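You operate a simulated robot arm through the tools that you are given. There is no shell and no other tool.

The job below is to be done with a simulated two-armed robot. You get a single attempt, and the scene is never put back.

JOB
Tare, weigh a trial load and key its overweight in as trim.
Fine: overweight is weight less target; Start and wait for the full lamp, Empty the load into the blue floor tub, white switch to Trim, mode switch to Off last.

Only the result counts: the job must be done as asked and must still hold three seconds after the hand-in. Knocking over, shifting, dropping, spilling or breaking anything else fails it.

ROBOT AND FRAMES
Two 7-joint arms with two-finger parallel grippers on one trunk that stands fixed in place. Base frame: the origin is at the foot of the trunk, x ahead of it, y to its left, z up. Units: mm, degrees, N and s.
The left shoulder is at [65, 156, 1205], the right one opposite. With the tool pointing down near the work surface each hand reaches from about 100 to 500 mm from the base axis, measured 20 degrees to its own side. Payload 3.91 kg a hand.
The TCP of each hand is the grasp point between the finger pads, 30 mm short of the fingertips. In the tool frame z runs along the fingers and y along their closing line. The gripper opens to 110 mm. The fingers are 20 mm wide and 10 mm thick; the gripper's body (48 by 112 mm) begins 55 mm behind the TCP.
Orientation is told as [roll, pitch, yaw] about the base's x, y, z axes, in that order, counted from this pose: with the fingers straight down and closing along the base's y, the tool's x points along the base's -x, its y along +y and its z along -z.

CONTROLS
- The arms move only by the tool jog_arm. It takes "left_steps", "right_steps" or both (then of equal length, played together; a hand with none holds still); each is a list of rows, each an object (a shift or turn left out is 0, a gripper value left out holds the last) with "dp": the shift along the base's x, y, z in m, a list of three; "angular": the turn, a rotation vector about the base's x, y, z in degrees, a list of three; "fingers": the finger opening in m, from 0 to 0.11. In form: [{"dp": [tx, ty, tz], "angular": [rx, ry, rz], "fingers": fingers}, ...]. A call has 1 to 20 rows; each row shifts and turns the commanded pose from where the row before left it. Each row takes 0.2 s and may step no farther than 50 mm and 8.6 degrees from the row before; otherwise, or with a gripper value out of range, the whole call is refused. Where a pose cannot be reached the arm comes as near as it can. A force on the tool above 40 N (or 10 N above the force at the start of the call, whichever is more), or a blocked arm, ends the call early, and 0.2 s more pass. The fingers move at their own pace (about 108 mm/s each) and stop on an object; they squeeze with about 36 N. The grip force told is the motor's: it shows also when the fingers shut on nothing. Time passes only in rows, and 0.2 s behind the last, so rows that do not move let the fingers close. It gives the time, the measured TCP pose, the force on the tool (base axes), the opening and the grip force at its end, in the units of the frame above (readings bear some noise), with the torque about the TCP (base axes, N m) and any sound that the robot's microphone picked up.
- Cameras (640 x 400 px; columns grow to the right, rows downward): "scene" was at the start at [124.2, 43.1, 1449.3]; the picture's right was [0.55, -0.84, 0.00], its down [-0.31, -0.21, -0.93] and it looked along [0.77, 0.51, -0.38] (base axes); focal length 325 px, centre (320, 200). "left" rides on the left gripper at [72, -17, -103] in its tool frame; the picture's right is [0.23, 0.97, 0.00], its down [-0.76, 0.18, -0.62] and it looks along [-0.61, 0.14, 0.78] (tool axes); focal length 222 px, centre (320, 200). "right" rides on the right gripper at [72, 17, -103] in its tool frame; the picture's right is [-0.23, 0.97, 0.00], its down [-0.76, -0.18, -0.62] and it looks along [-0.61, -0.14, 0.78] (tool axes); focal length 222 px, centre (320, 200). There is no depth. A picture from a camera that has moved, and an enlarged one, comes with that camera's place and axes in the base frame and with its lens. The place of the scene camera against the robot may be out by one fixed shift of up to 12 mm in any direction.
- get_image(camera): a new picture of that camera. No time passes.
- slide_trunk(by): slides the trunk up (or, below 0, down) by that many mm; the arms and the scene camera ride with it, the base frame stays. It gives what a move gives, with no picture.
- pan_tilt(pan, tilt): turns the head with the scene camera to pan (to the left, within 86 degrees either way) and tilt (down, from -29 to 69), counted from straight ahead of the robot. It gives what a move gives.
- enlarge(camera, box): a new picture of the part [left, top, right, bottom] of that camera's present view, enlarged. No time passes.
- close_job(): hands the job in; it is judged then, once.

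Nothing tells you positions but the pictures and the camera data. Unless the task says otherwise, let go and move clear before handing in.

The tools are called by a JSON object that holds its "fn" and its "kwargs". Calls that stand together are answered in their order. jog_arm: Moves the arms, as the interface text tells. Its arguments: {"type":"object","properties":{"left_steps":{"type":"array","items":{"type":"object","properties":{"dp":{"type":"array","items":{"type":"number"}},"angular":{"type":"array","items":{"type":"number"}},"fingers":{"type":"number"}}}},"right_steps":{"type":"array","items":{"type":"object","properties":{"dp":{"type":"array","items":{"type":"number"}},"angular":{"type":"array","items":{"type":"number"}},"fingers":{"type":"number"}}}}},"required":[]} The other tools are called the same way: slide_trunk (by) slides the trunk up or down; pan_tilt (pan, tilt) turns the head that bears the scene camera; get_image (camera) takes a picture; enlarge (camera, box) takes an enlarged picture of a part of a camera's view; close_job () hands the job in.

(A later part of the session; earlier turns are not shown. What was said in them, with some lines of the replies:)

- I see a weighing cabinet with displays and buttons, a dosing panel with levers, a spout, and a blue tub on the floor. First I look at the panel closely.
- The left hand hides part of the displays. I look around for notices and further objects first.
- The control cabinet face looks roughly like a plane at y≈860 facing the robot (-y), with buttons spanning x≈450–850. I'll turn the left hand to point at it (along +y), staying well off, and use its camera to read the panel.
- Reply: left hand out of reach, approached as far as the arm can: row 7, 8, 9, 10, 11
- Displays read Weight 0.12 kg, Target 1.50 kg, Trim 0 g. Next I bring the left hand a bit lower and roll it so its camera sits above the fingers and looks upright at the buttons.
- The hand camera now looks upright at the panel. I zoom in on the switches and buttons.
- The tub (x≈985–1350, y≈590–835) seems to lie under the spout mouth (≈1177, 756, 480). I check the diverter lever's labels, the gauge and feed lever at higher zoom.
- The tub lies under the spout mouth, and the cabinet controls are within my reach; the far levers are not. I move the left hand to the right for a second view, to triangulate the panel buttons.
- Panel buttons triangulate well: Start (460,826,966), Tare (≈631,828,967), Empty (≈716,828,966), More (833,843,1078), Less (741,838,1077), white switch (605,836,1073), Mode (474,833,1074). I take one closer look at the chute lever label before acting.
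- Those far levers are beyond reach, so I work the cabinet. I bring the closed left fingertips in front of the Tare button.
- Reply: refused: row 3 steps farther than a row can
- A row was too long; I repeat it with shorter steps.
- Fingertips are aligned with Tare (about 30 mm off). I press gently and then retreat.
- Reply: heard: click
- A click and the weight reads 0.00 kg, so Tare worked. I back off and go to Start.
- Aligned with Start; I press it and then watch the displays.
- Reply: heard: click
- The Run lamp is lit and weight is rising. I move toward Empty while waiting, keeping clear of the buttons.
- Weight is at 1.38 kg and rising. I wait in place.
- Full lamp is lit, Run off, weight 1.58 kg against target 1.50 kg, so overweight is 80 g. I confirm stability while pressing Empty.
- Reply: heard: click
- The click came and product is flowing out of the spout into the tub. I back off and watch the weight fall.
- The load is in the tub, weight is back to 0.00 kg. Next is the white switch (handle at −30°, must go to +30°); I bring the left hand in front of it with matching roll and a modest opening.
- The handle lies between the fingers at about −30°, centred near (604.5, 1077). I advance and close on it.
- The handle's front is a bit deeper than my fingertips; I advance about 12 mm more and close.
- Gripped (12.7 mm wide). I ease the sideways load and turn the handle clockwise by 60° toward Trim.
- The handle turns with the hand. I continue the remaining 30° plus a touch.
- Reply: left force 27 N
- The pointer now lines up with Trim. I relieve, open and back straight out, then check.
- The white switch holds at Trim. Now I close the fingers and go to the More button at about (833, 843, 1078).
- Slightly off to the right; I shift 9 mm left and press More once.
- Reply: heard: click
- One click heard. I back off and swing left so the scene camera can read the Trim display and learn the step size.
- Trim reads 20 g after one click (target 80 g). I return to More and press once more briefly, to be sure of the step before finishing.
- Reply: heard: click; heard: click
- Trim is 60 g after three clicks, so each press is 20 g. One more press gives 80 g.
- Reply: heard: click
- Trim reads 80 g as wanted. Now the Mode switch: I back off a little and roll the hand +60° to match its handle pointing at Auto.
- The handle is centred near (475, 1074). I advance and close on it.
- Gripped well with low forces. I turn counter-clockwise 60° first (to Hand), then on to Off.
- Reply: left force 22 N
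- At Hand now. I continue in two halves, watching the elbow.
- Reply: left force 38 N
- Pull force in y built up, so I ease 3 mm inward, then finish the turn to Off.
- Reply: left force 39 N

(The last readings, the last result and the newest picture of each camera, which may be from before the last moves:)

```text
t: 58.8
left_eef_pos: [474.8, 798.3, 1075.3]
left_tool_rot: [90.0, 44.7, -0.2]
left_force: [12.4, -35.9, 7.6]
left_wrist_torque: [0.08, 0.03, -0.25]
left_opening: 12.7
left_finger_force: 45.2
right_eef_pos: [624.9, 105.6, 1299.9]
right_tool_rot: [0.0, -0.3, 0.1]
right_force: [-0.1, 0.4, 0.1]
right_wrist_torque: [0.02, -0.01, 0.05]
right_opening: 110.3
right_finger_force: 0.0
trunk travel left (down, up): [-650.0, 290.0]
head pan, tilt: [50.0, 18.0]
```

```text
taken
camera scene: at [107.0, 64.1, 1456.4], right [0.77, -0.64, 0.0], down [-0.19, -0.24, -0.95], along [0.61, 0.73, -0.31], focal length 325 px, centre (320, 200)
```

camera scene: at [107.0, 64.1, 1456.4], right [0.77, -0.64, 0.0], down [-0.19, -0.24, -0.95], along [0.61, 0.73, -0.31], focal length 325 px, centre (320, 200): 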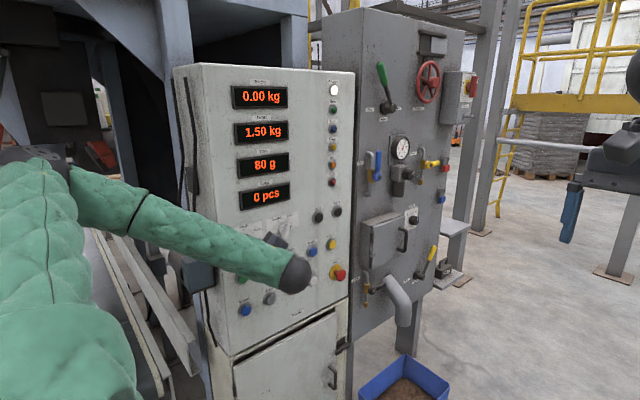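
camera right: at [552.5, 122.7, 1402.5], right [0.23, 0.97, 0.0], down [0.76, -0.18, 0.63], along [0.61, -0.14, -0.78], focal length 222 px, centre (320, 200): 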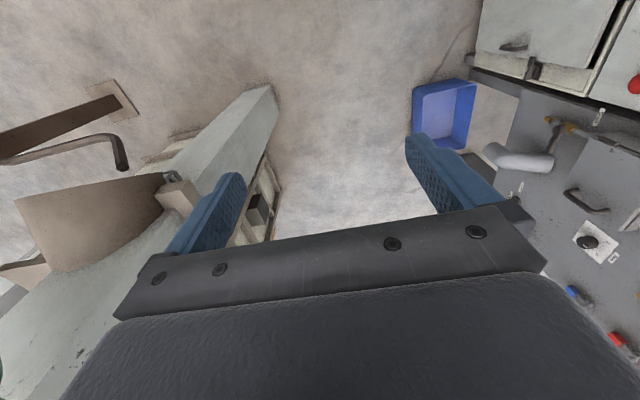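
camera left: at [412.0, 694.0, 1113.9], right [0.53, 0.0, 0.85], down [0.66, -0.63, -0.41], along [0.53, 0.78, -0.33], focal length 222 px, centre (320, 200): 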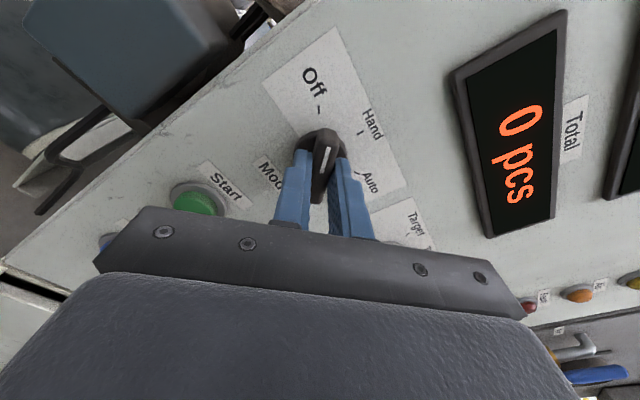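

Now it overcompensated; I ease 2 mm back and complete the last 15°.

{"fn": "jog_arm", "kwargs": {"left_steps": [{"dp": [0, -0.002, 0]}, {"angular": [0, -7.5, 0]}, {"angular": [0, -7.5, 0]}]}}

{"fn": "enlarge", "kwargs": {"camera": "left", "box": [240, 50, 400, 200]}}

{"fn": "get_image", "kwargs": {"camera": "scene"}}

```text
t: 59.5
left_eef_pos: [476.2, 798.6, 1074.5]
left_tool_rot: [90.0, 29.8, 0.0]
left_force: [22.4, -0.1, 11.3]
left_wrist_torque: [-0.11, 0.15, -0.95]
left_opening: 12.9
left_finger_force: 45.0
right_eef_pos: [625.5, 105.6, 1298.4]
right_tool_rot: [0.0, -0.3, -0.1]
right_force: [-0.6, 0.4, 0.4]
right_wrist_torque: [0.0, 0.02, -0.02]
right_opening: 109.9
right_finger_force: 0.1
trunk travel left (down, up): [-650.0, 290.0]
head pan, tilt: [50.0, 18.0]
```

```text
2.67 times, centred on (320, 125) of left
camera zoom: at [404.3, 693.9, 1096.0], right [0.29, 0.0, 0.96], down [0.75, -0.62, -0.22], along [0.6, 0.78, -0.18], focal length 592 px, centre (320, 400)
```

zoom: 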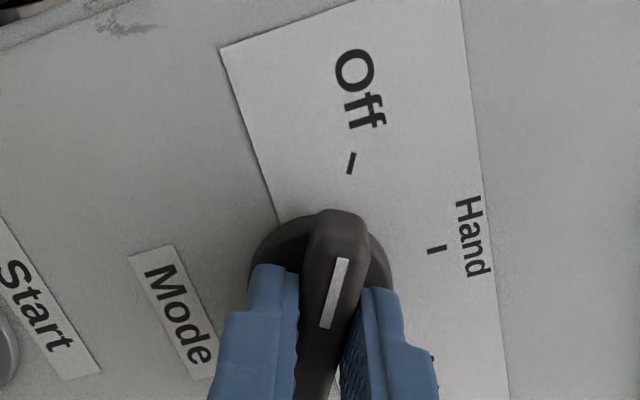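

```text
taken
camera scene: at [107.0, 65.3, 1456.3], right [0.77, -0.64, 0.0], down [-0.19, -0.24, -0.95], along [0.61, 0.73, -0.31], focal length 325 px, centre (320, 200)
```

scene: 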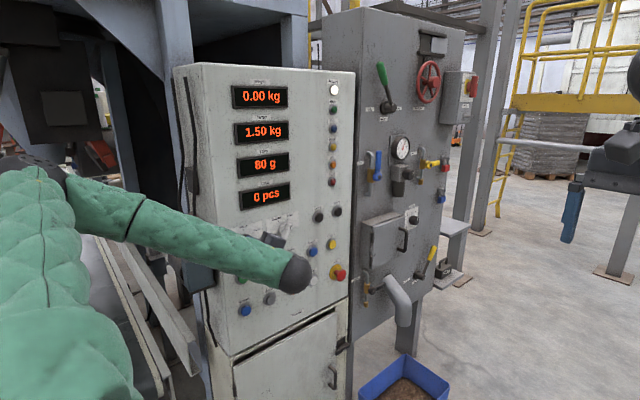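

The handle points at Off. I open, back straight out and check.

{"fn": "jog_arm", "kwargs": {"left_steps": [{"fingers": 0.055}, {}, {"dp": [0, -0.02, 0]}, {"dp": [0, -0.03, 0]}, {"dp": [0, -0.03, 0]}, {}]}}

{"fn": "get_image", "kwargs": {"camera": "left"}}

{"fn": "get_image", "kwargs": {"camera": "scene"}}

```text
t: 60.4
left_eef_pos: [481.0, 782.0, 1107.3]
left_tool_rot: [89.0, 25.0, 0.0]
left_force: [-15.3, -10.6, -35.2]
left_wrist_torque: [-1.26, 0.29, 0.73]
left_opening: 74.3
left_finger_force: 19.1
right_eef_pos: [625.6, 106.9, 1299.7]
right_tool_rot: [-0.1, -0.4, 0.0]
right_force: [2.0, -0.2, 0.8]
right_wrist_torque: [0.01, 0.0, 0.0]
right_opening: 110.2
right_finger_force: 0.0
trunk travel left (down, up): [-650.0, 290.0]
head pan, tilt: [50.0, 18.0]
stopped in row 4 (left hand): the force on the tool passed its limit at 111 N (the readings are from after the stop); the commanded pose is now the measured one
```

```text
taken
camera left: at [409.0, 677.1, 1123.3], right [0.2, 0.02, 0.98], down [0.77, -0.62, -0.15], along [0.6, 0.78, -0.14], focal length 222 px, centre (320, 200)
```

left: 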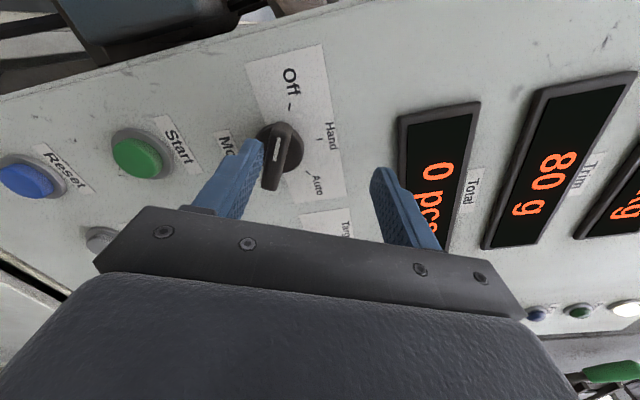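

```text
taken
camera scene: at [106.8, 67.0, 1454.9], right [0.77, -0.64, 0.0], down [-0.19, -0.24, -0.95], along [0.61, 0.73, -0.31], focal length 325 px, centre (320, 200)
```

scene: 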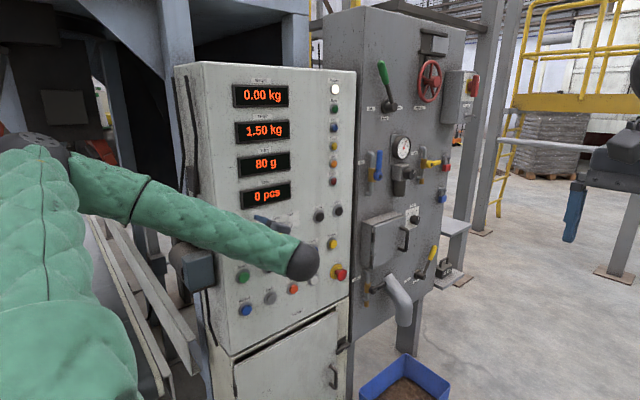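

The arm jerked upward during the retreat and one finger is now pressing on the handle from below; the switch still reads Off. I relieve the load with small downward steps first.

{"fn": "jog_arm", "kwargs": {"left_steps": [{"dp": [0.002, 0, -0.006]}, {"dp": [0.002, 0, -0.006]}]}}

{"fn": "get_image", "kwargs": {"camera": "left"}}

{"fn": "get_image", "kwargs": {"camera": "scene"}}

```text
t: 61.0
left_eef_pos: [486.7, 782.7, 1098.0]
left_tool_rot: [89.4, 24.6, 0.2]
left_force: [-24.1, 0.3, -18.4]
left_wrist_torque: [-0.47, 0.75, 0.71]
left_opening: 68.9
left_finger_force: 13.7
right_eef_pos: [626.7, 107.2, 1298.8]
right_tool_rot: [-0.1, -0.2, -0.1]
right_force: [-0.2, 0.5, 0.4]
right_wrist_torque: [0.02, 0.01, 0.02]
right_opening: 110.0
right_finger_force: 0.1
trunk travel left (down, up): [-650.0, 290.0]
head pan, tilt: [50.0, 18.0]
```

```text
taken
camera left: at [415.3, 677.9, 1115.1], right [0.2, 0.01, 0.98], down [0.77, -0.62, -0.15], along [0.61, 0.78, -0.13], focal length 222 px, centre (320, 200)
```

left: 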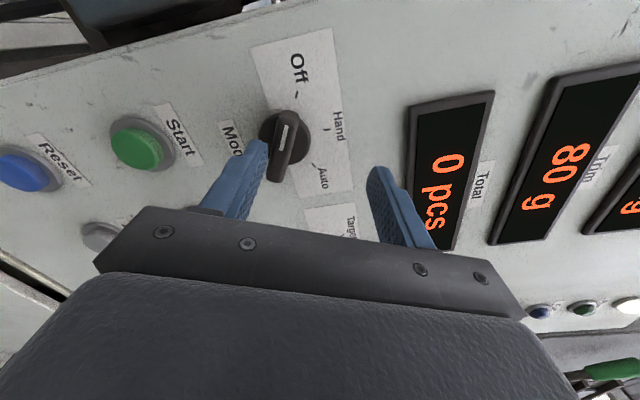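

```text
taken
camera scene: at [106.6, 67.7, 1456.0], right [0.77, -0.64, 0.01], down [-0.19, -0.24, -0.95], along [0.61, 0.73, -0.31], focal length 325 px, centre (320, 200)
```

scene: 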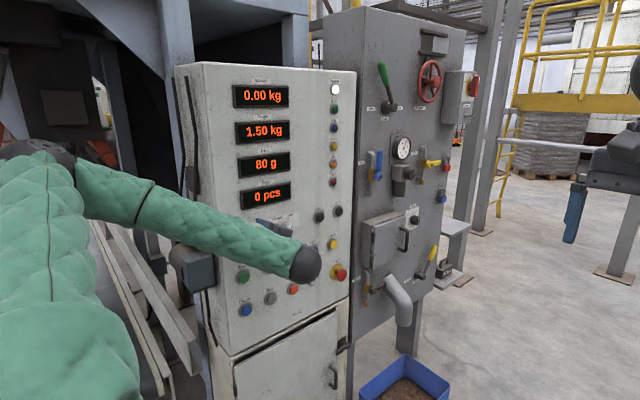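

{"fn": "jog_arm", "kwargs": {"left_steps": [{"dp": [-0.003, 0, -0.006]}, {"dp": [-0.003, 0, -0.006]}]}}

{"fn": "enlarge", "kwargs": {"camera": "left", "box": [180, 60, 420, 210]}}

```text
t: 61.6
left_eef_pos: [481.9, 782.3, 1089.9]
left_tool_rot: [89.5, 24.4, 0.0]
left_force: [-0.2, -0.6, -0.6]
left_wrist_torque: [-0.01, 0.0, 0.02]
left_opening: 54.9
left_finger_force: 0.0
right_eef_pos: [626.0, 106.4, 1298.6]
right_tool_rot: [-0.1, -0.3, -0.1]
right_force: [-0.1, 0.7, 0.6]
right_wrist_torque: [-0.02, 0.01, 0.0]
right_opening: 110.0
right_finger_force: 0.0
trunk travel left (down, up): [-650.0, 290.0]
head pan, tilt: [50.0, 18.0]
```

```text
2.67 times, centred on (300, 135) of left
camera zoom: at [409.8, 677.5, 1104.3], right [0.2, 0.01, 0.98], down [0.77, -0.62, -0.15], along [0.61, 0.78, -0.13], focal length 592 px, centre (373, 373)
```

zoom: 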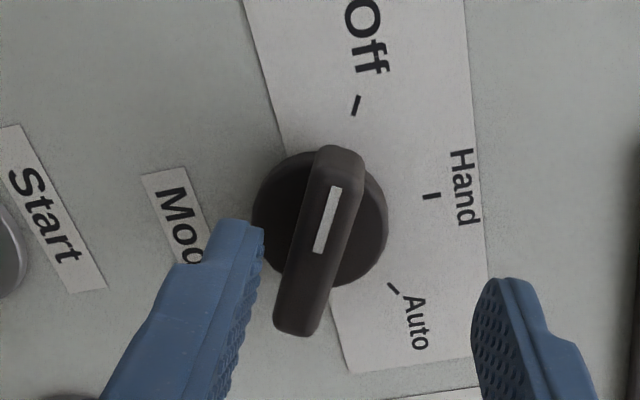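

Force-free, switch on Off. I retreat in small steps, checking the arm follows.

{"fn": "jog_arm", "kwargs": {"left_steps": [{"dp": [0, -0.003, -0.002]}, {"dp": [0, -0.005, 0]}]}}

```text
t: 62.2
left_eef_pos: [480.8, 775.3, 1086.7]
left_tool_rot: [89.4, 24.6, 0.2]
left_force: [-0.8, 0.6, 0.0]
left_wrist_torque: [0.02, 0.03, 0.0]
left_opening: 55.0
left_finger_force: 0.1
right_eef_pos: [625.9, 106.4, 1298.3]
right_tool_rot: [-0.1, -0.3, 0.0]
right_force: [1.8, -0.3, 0.0]
right_wrist_torque: [0.01, 0.0, 0.03]
right_opening: 110.1
right_finger_force: 0.0
trunk travel left (down, up): [-650.0, 290.0]
head pan, tilt: [50.0, 18.0]
```

{"fn": "jog_arm", "kwargs": {"left_steps": [{"dp": [0, -0.008, 0]}, {"dp": [0, -0.01, 0]}, {"dp": [0, -0.01, 0]}]}}

{"fn": "get_image", "kwargs": {"camera": "left"}}

```text
t: 63.0
left_eef_pos: [480.7, 747.4, 1086.9]
left_tool_rot: [89.4, 24.5, 0.2]
left_force: [0.5, -0.7, 0.7]
left_wrist_torque: [0.02, -0.01, -0.01]
left_opening: 54.9
left_finger_force: 0.0
right_eef_pos: [627.1, 106.3, 1298.2]
right_tool_rot: [-0.1, -0.3, -0.1]
right_force: [0.6, 0.3, -0.2]
right_wrist_torque: [-0.03, 0.01, 0.03]
right_opening: 110.1
right_finger_force: 0.0
trunk travel left (down, up): [-650.0, 290.0]
head pan, tilt: [50.0, 18.0]
```

```text
taken
camera left: at [408.7, 641.7, 1102.1], right [0.2, 0.01, 0.98], down [0.77, -0.62, -0.15], along [0.61, 0.79, -0.13], focal length 222 px, centre (320, 200)
```

left: 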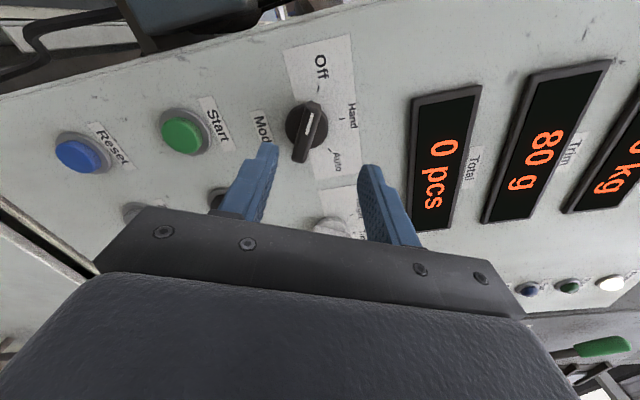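

Clear of the switch. I back off further and verify the whole panel and the tub.

{"fn": "jog_arm", "kwargs": {"left_steps": [{"dp": [0, -0.012, 0]}, {"dp": [0, -0.012, 0], "angular": [0, 5, 0]}, {"dp": [0, -0.012, 0], "angular": [0, 7, 0]}, {"dp": [0, -0.012, 0], "angular": [0, 7, 0]}, {"angular": [0, 7, 0]}, {"angular": [0, 7, 0]}, {"angular": [0, 7, 0]}]}}

{"fn": "get_image", "kwargs": {"camera": "left"}}

{"fn": "get_image", "kwargs": {"camera": "scene"}}

{"fn": "pan_tilt", "kwargs": {"pan": 40, "tilt": 40}}

{"fn": "get_image", "kwargs": {"camera": "scene"}}

```text
t: 64.6
left_eef_pos: [481.0, 698.1, 1086.9]
left_tool_rot: [89.6, 64.6, 0.1]
left_force: [0.5, -0.3, 0.0]
left_wrist_torque: [0.03, -0.04, -0.04]
left_opening: 54.9
left_finger_force: 0.1
right_eef_pos: [627.3, 107.2, 1299.4]
right_tool_rot: [-0.1, -0.3, -0.2]
right_force: [-0.4, 0.0, -0.2]
right_wrist_torque: [0.0, -0.01, 0.03]
right_opening: 110.0
right_finger_force: 0.0
trunk travel left (down, up): [-650.0, 290.0]
head pan, tilt: [50.0, 18.0]
```

```text
taken
camera left: at [436.2, 593.4, 1145.1], right [0.78, 0.01, 0.62], down [0.49, -0.62, -0.61], along [0.38, 0.78, -0.49], focal length 222 px, centre (320, 200)
```

left: 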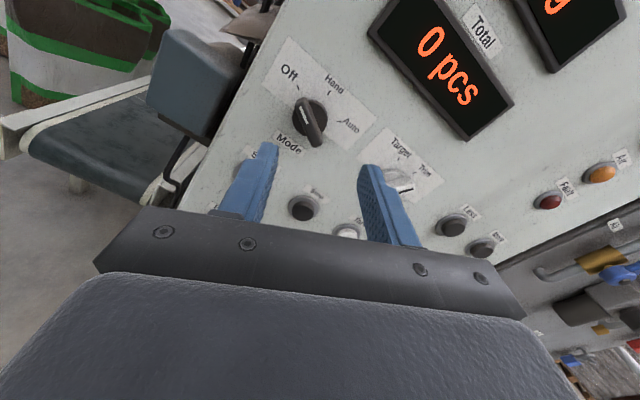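

```text
taken
camera scene: at [107.0, 66.9, 1456.2], right [0.77, -0.64, 0.0], down [-0.19, -0.24, -0.95], along [0.61, 0.73, -0.31], focal length 325 px, centre (320, 200)
```

scene: 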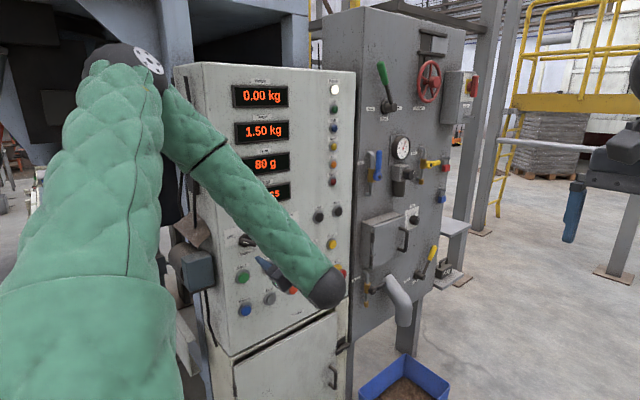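

```text
t: 65.5
left_eef_pos: [481.2, 697.9, 1086.2]
left_tool_rot: [89.6, 64.5, 0.2]
left_force: [0.4, 0.8, -0.3]
left_wrist_torque: [-0.02, 0.01, -0.03]
left_opening: 54.8
left_finger_force: 0.0
right_eef_pos: [627.7, 107.5, 1300.2]
right_tool_rot: [-0.2, -0.3, -0.2]
right_force: [-0.2, 0.6, 0.7]
right_wrist_torque: [-0.02, 0.02, -0.01]
right_opening: 110.0
right_finger_force: 0.0
trunk travel left (down, up): [-650.0, 290.0]
head pan, tilt: [40.0, 40.0]
```

```text
taken
camera scene: at [112.3, 50.0, 1421.6], right [0.64, -0.77, 0.0], down [-0.49, -0.41, -0.77], along [0.59, 0.49, -0.64], focal length 325 px, centre (320, 200)
```

scene: 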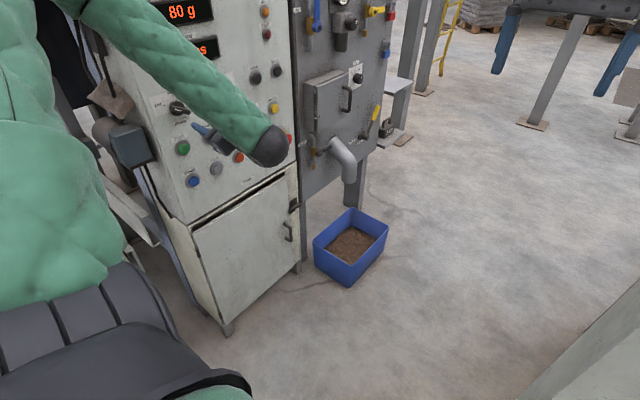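

{"fn": "enlarge", "kwargs": {"camera": "left", "box": [260, 60, 440, 200]}}

{"fn": "enlarge", "kwargs": {"camera": "scene", "box": [290, 190, 410, 300]}}

```text
2.86 times, centred on (350, 130) of left
camera zoom: at [435.9, 593.4, 1145.0], right [0.78, 0.01, 0.62], down [0.49, -0.62, -0.61], along [0.38, 0.78, -0.49], focal length 635 px, centre (234, 400)
```

zoom: 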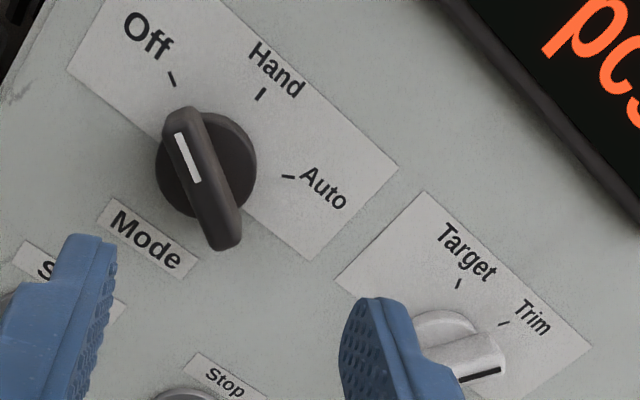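

```text
3.64 times, centred on (350, 245) of scene
camera zoom: at [112.3, 50.0, 1421.6], right [0.64, -0.77, 0.0], down [-0.49, -0.41, -0.77], along [0.59, 0.49, -0.64], focal length 1181 px, centre (211, 36)
```

zoom: 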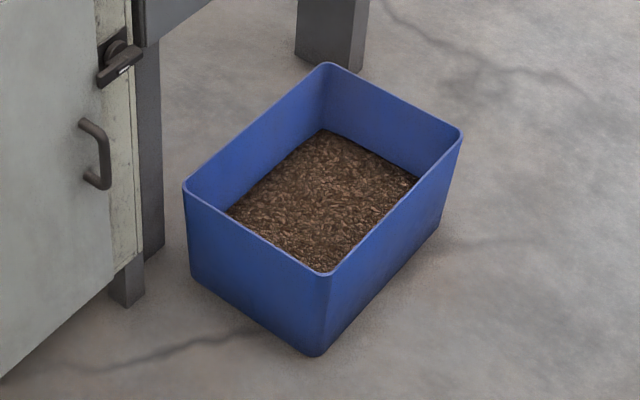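

Mode is at Off and the tub holds the load. I want a clear look at the white switch, so I shift the hand back and right.

{"fn": "jog_arm", "kwargs": {"left_steps": [{"dp": [0.02, -0.02, 0], "angular": [0, 7, 0]}, {"dp": [0.03, -0.015, 0], "angular": [0, 7, 0]}, {"dp": [0.03, -0.015, 0], "angular": [0, 7, 0]}, {"dp": [0.02, 0, 0], "angular": [0, 4, 0]}, {}]}}

{"fn": "get_image", "kwargs": {"camera": "left"}}

{"fn": "enlarge", "kwargs": {"camera": "left", "box": [200, 80, 400, 205]}}

{"fn": "pan_tilt", "kwargs": {"pan": 50, "tilt": 18}}

{"fn": "enlarge", "kwargs": {"camera": "scene", "box": [160, 70, 360, 320]}}

```text
t: 66.7
left_eef_pos: [580.7, 647.6, 1086.5]
left_tool_rot: [93.5, 89.6, 4.1]
left_force: [1.3, -0.2, -0.9]
left_wrist_torque: [0.02, 0.03, 0.03]
left_opening: 54.9
left_finger_force: 0.1
right_eef_pos: [626.2, 106.8, 1299.1]
right_tool_rot: [0.0, -0.3, -0.2]
right_force: [0.0, 0.7, -0.1]
right_wrist_torque: [-0.03, 0.0, -0.02]
right_opening: 110.0
right_finger_force: 0.0
trunk travel left (down, up): [-650.0, 290.0]
head pan, tilt: [40.0, 40.0]
```

```text
taken
camera left: at [565.3, 542.8, 1159.2], right [0.97, 0.01, 0.23], down [0.19, -0.62, -0.76], along [0.14, 0.78, -0.61], focal length 222 px, centre (320, 200)
```

left: 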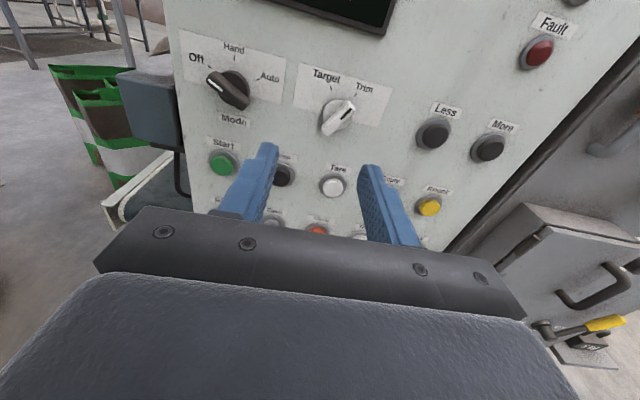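

```text
3.20 times, centred on (300, 142) of left
camera zoom: at [565.3, 542.8, 1159.2], right [0.97, 0.01, 0.23], down [0.19, -0.62, -0.76], along [0.14, 0.78, -0.61], focal length 711 px, centre (384, 384)
```

zoom: 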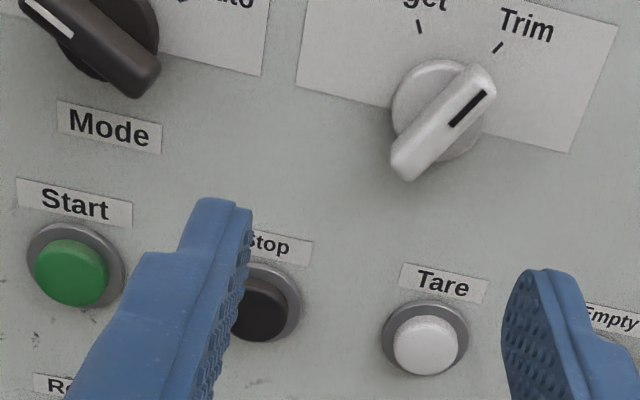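

```text
t: 67.5
left_eef_pos: [580.3, 647.8, 1087.9]
left_tool_rot: [94.9, 89.6, 5.5]
left_force: [-0.4, -0.5, -0.7]
left_wrist_torque: [-0.03, 0.02, 0.02]
left_opening: 55.1
left_finger_force: 0.0
right_eef_pos: [627.1, 106.3, 1299.2]
right_tool_rot: [-0.1, -0.3, 0.0]
right_force: [0.1, -0.7, 0.1]
right_wrist_torque: [-0.02, 0.01, -0.03]
right_opening: 109.9
right_finger_force: 0.0
trunk travel left (down, up): [-650.0, 290.0]
head pan, tilt: [50.0, 18.0]
```

```text
1.60 times, centred on (260, 195) of scene
camera zoom: at [107.0, 66.7, 1456.1], right [0.77, -0.64, 0.0], down [-0.19, -0.24, -0.95], along [0.61, 0.73, -0.31], focal length 520 px, centre (416, 208)
```

zoom: 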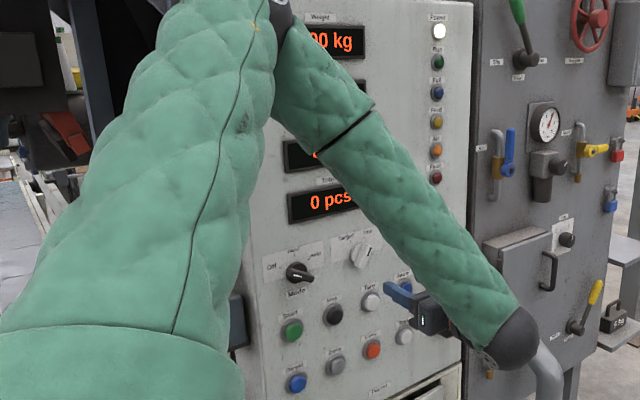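

The tare, weighing, emptying and trim steps are done. Trim reads 80 g, the white switch points at Trim, Mode is at Off, the load is in the tub and the hand is clear. I hand the job in.

{"fn": "close_job", "kwargs": {}}

```text
The job is handed in.
```

The job is handed in with all the steps done; the hand-in gave no verdict, so I only have my own checks.

- **Tare:** the weight read 0.12 kg before and 0.00 kg after.
- **Trial load:** I pressed Start in Auto, the mode the switch was already in. The full lamp came on at 1.58 kg against a target of 1.50 kg, so the overweight is 80 g.
- **Empty:** the load ran out of the spout into the blue floor tub. The weight went back to 0.00 kg and I saw nothing spilled.
- **Trim:** I turned the white switch to Trim and pressed More four times at 20 g a press. The display reads 80 g.
- **Mode:** I turned it to Off last, and it pointed at Off when I looked before handing in.

As I backed off the Mode switch, the left arm jerked upward. A finger pressed on the switch handle, and the force peaked at 111 N. I eased it off before retreating. The switch stayed at Off, the white switch stayed at Trim, and I saw no damage.
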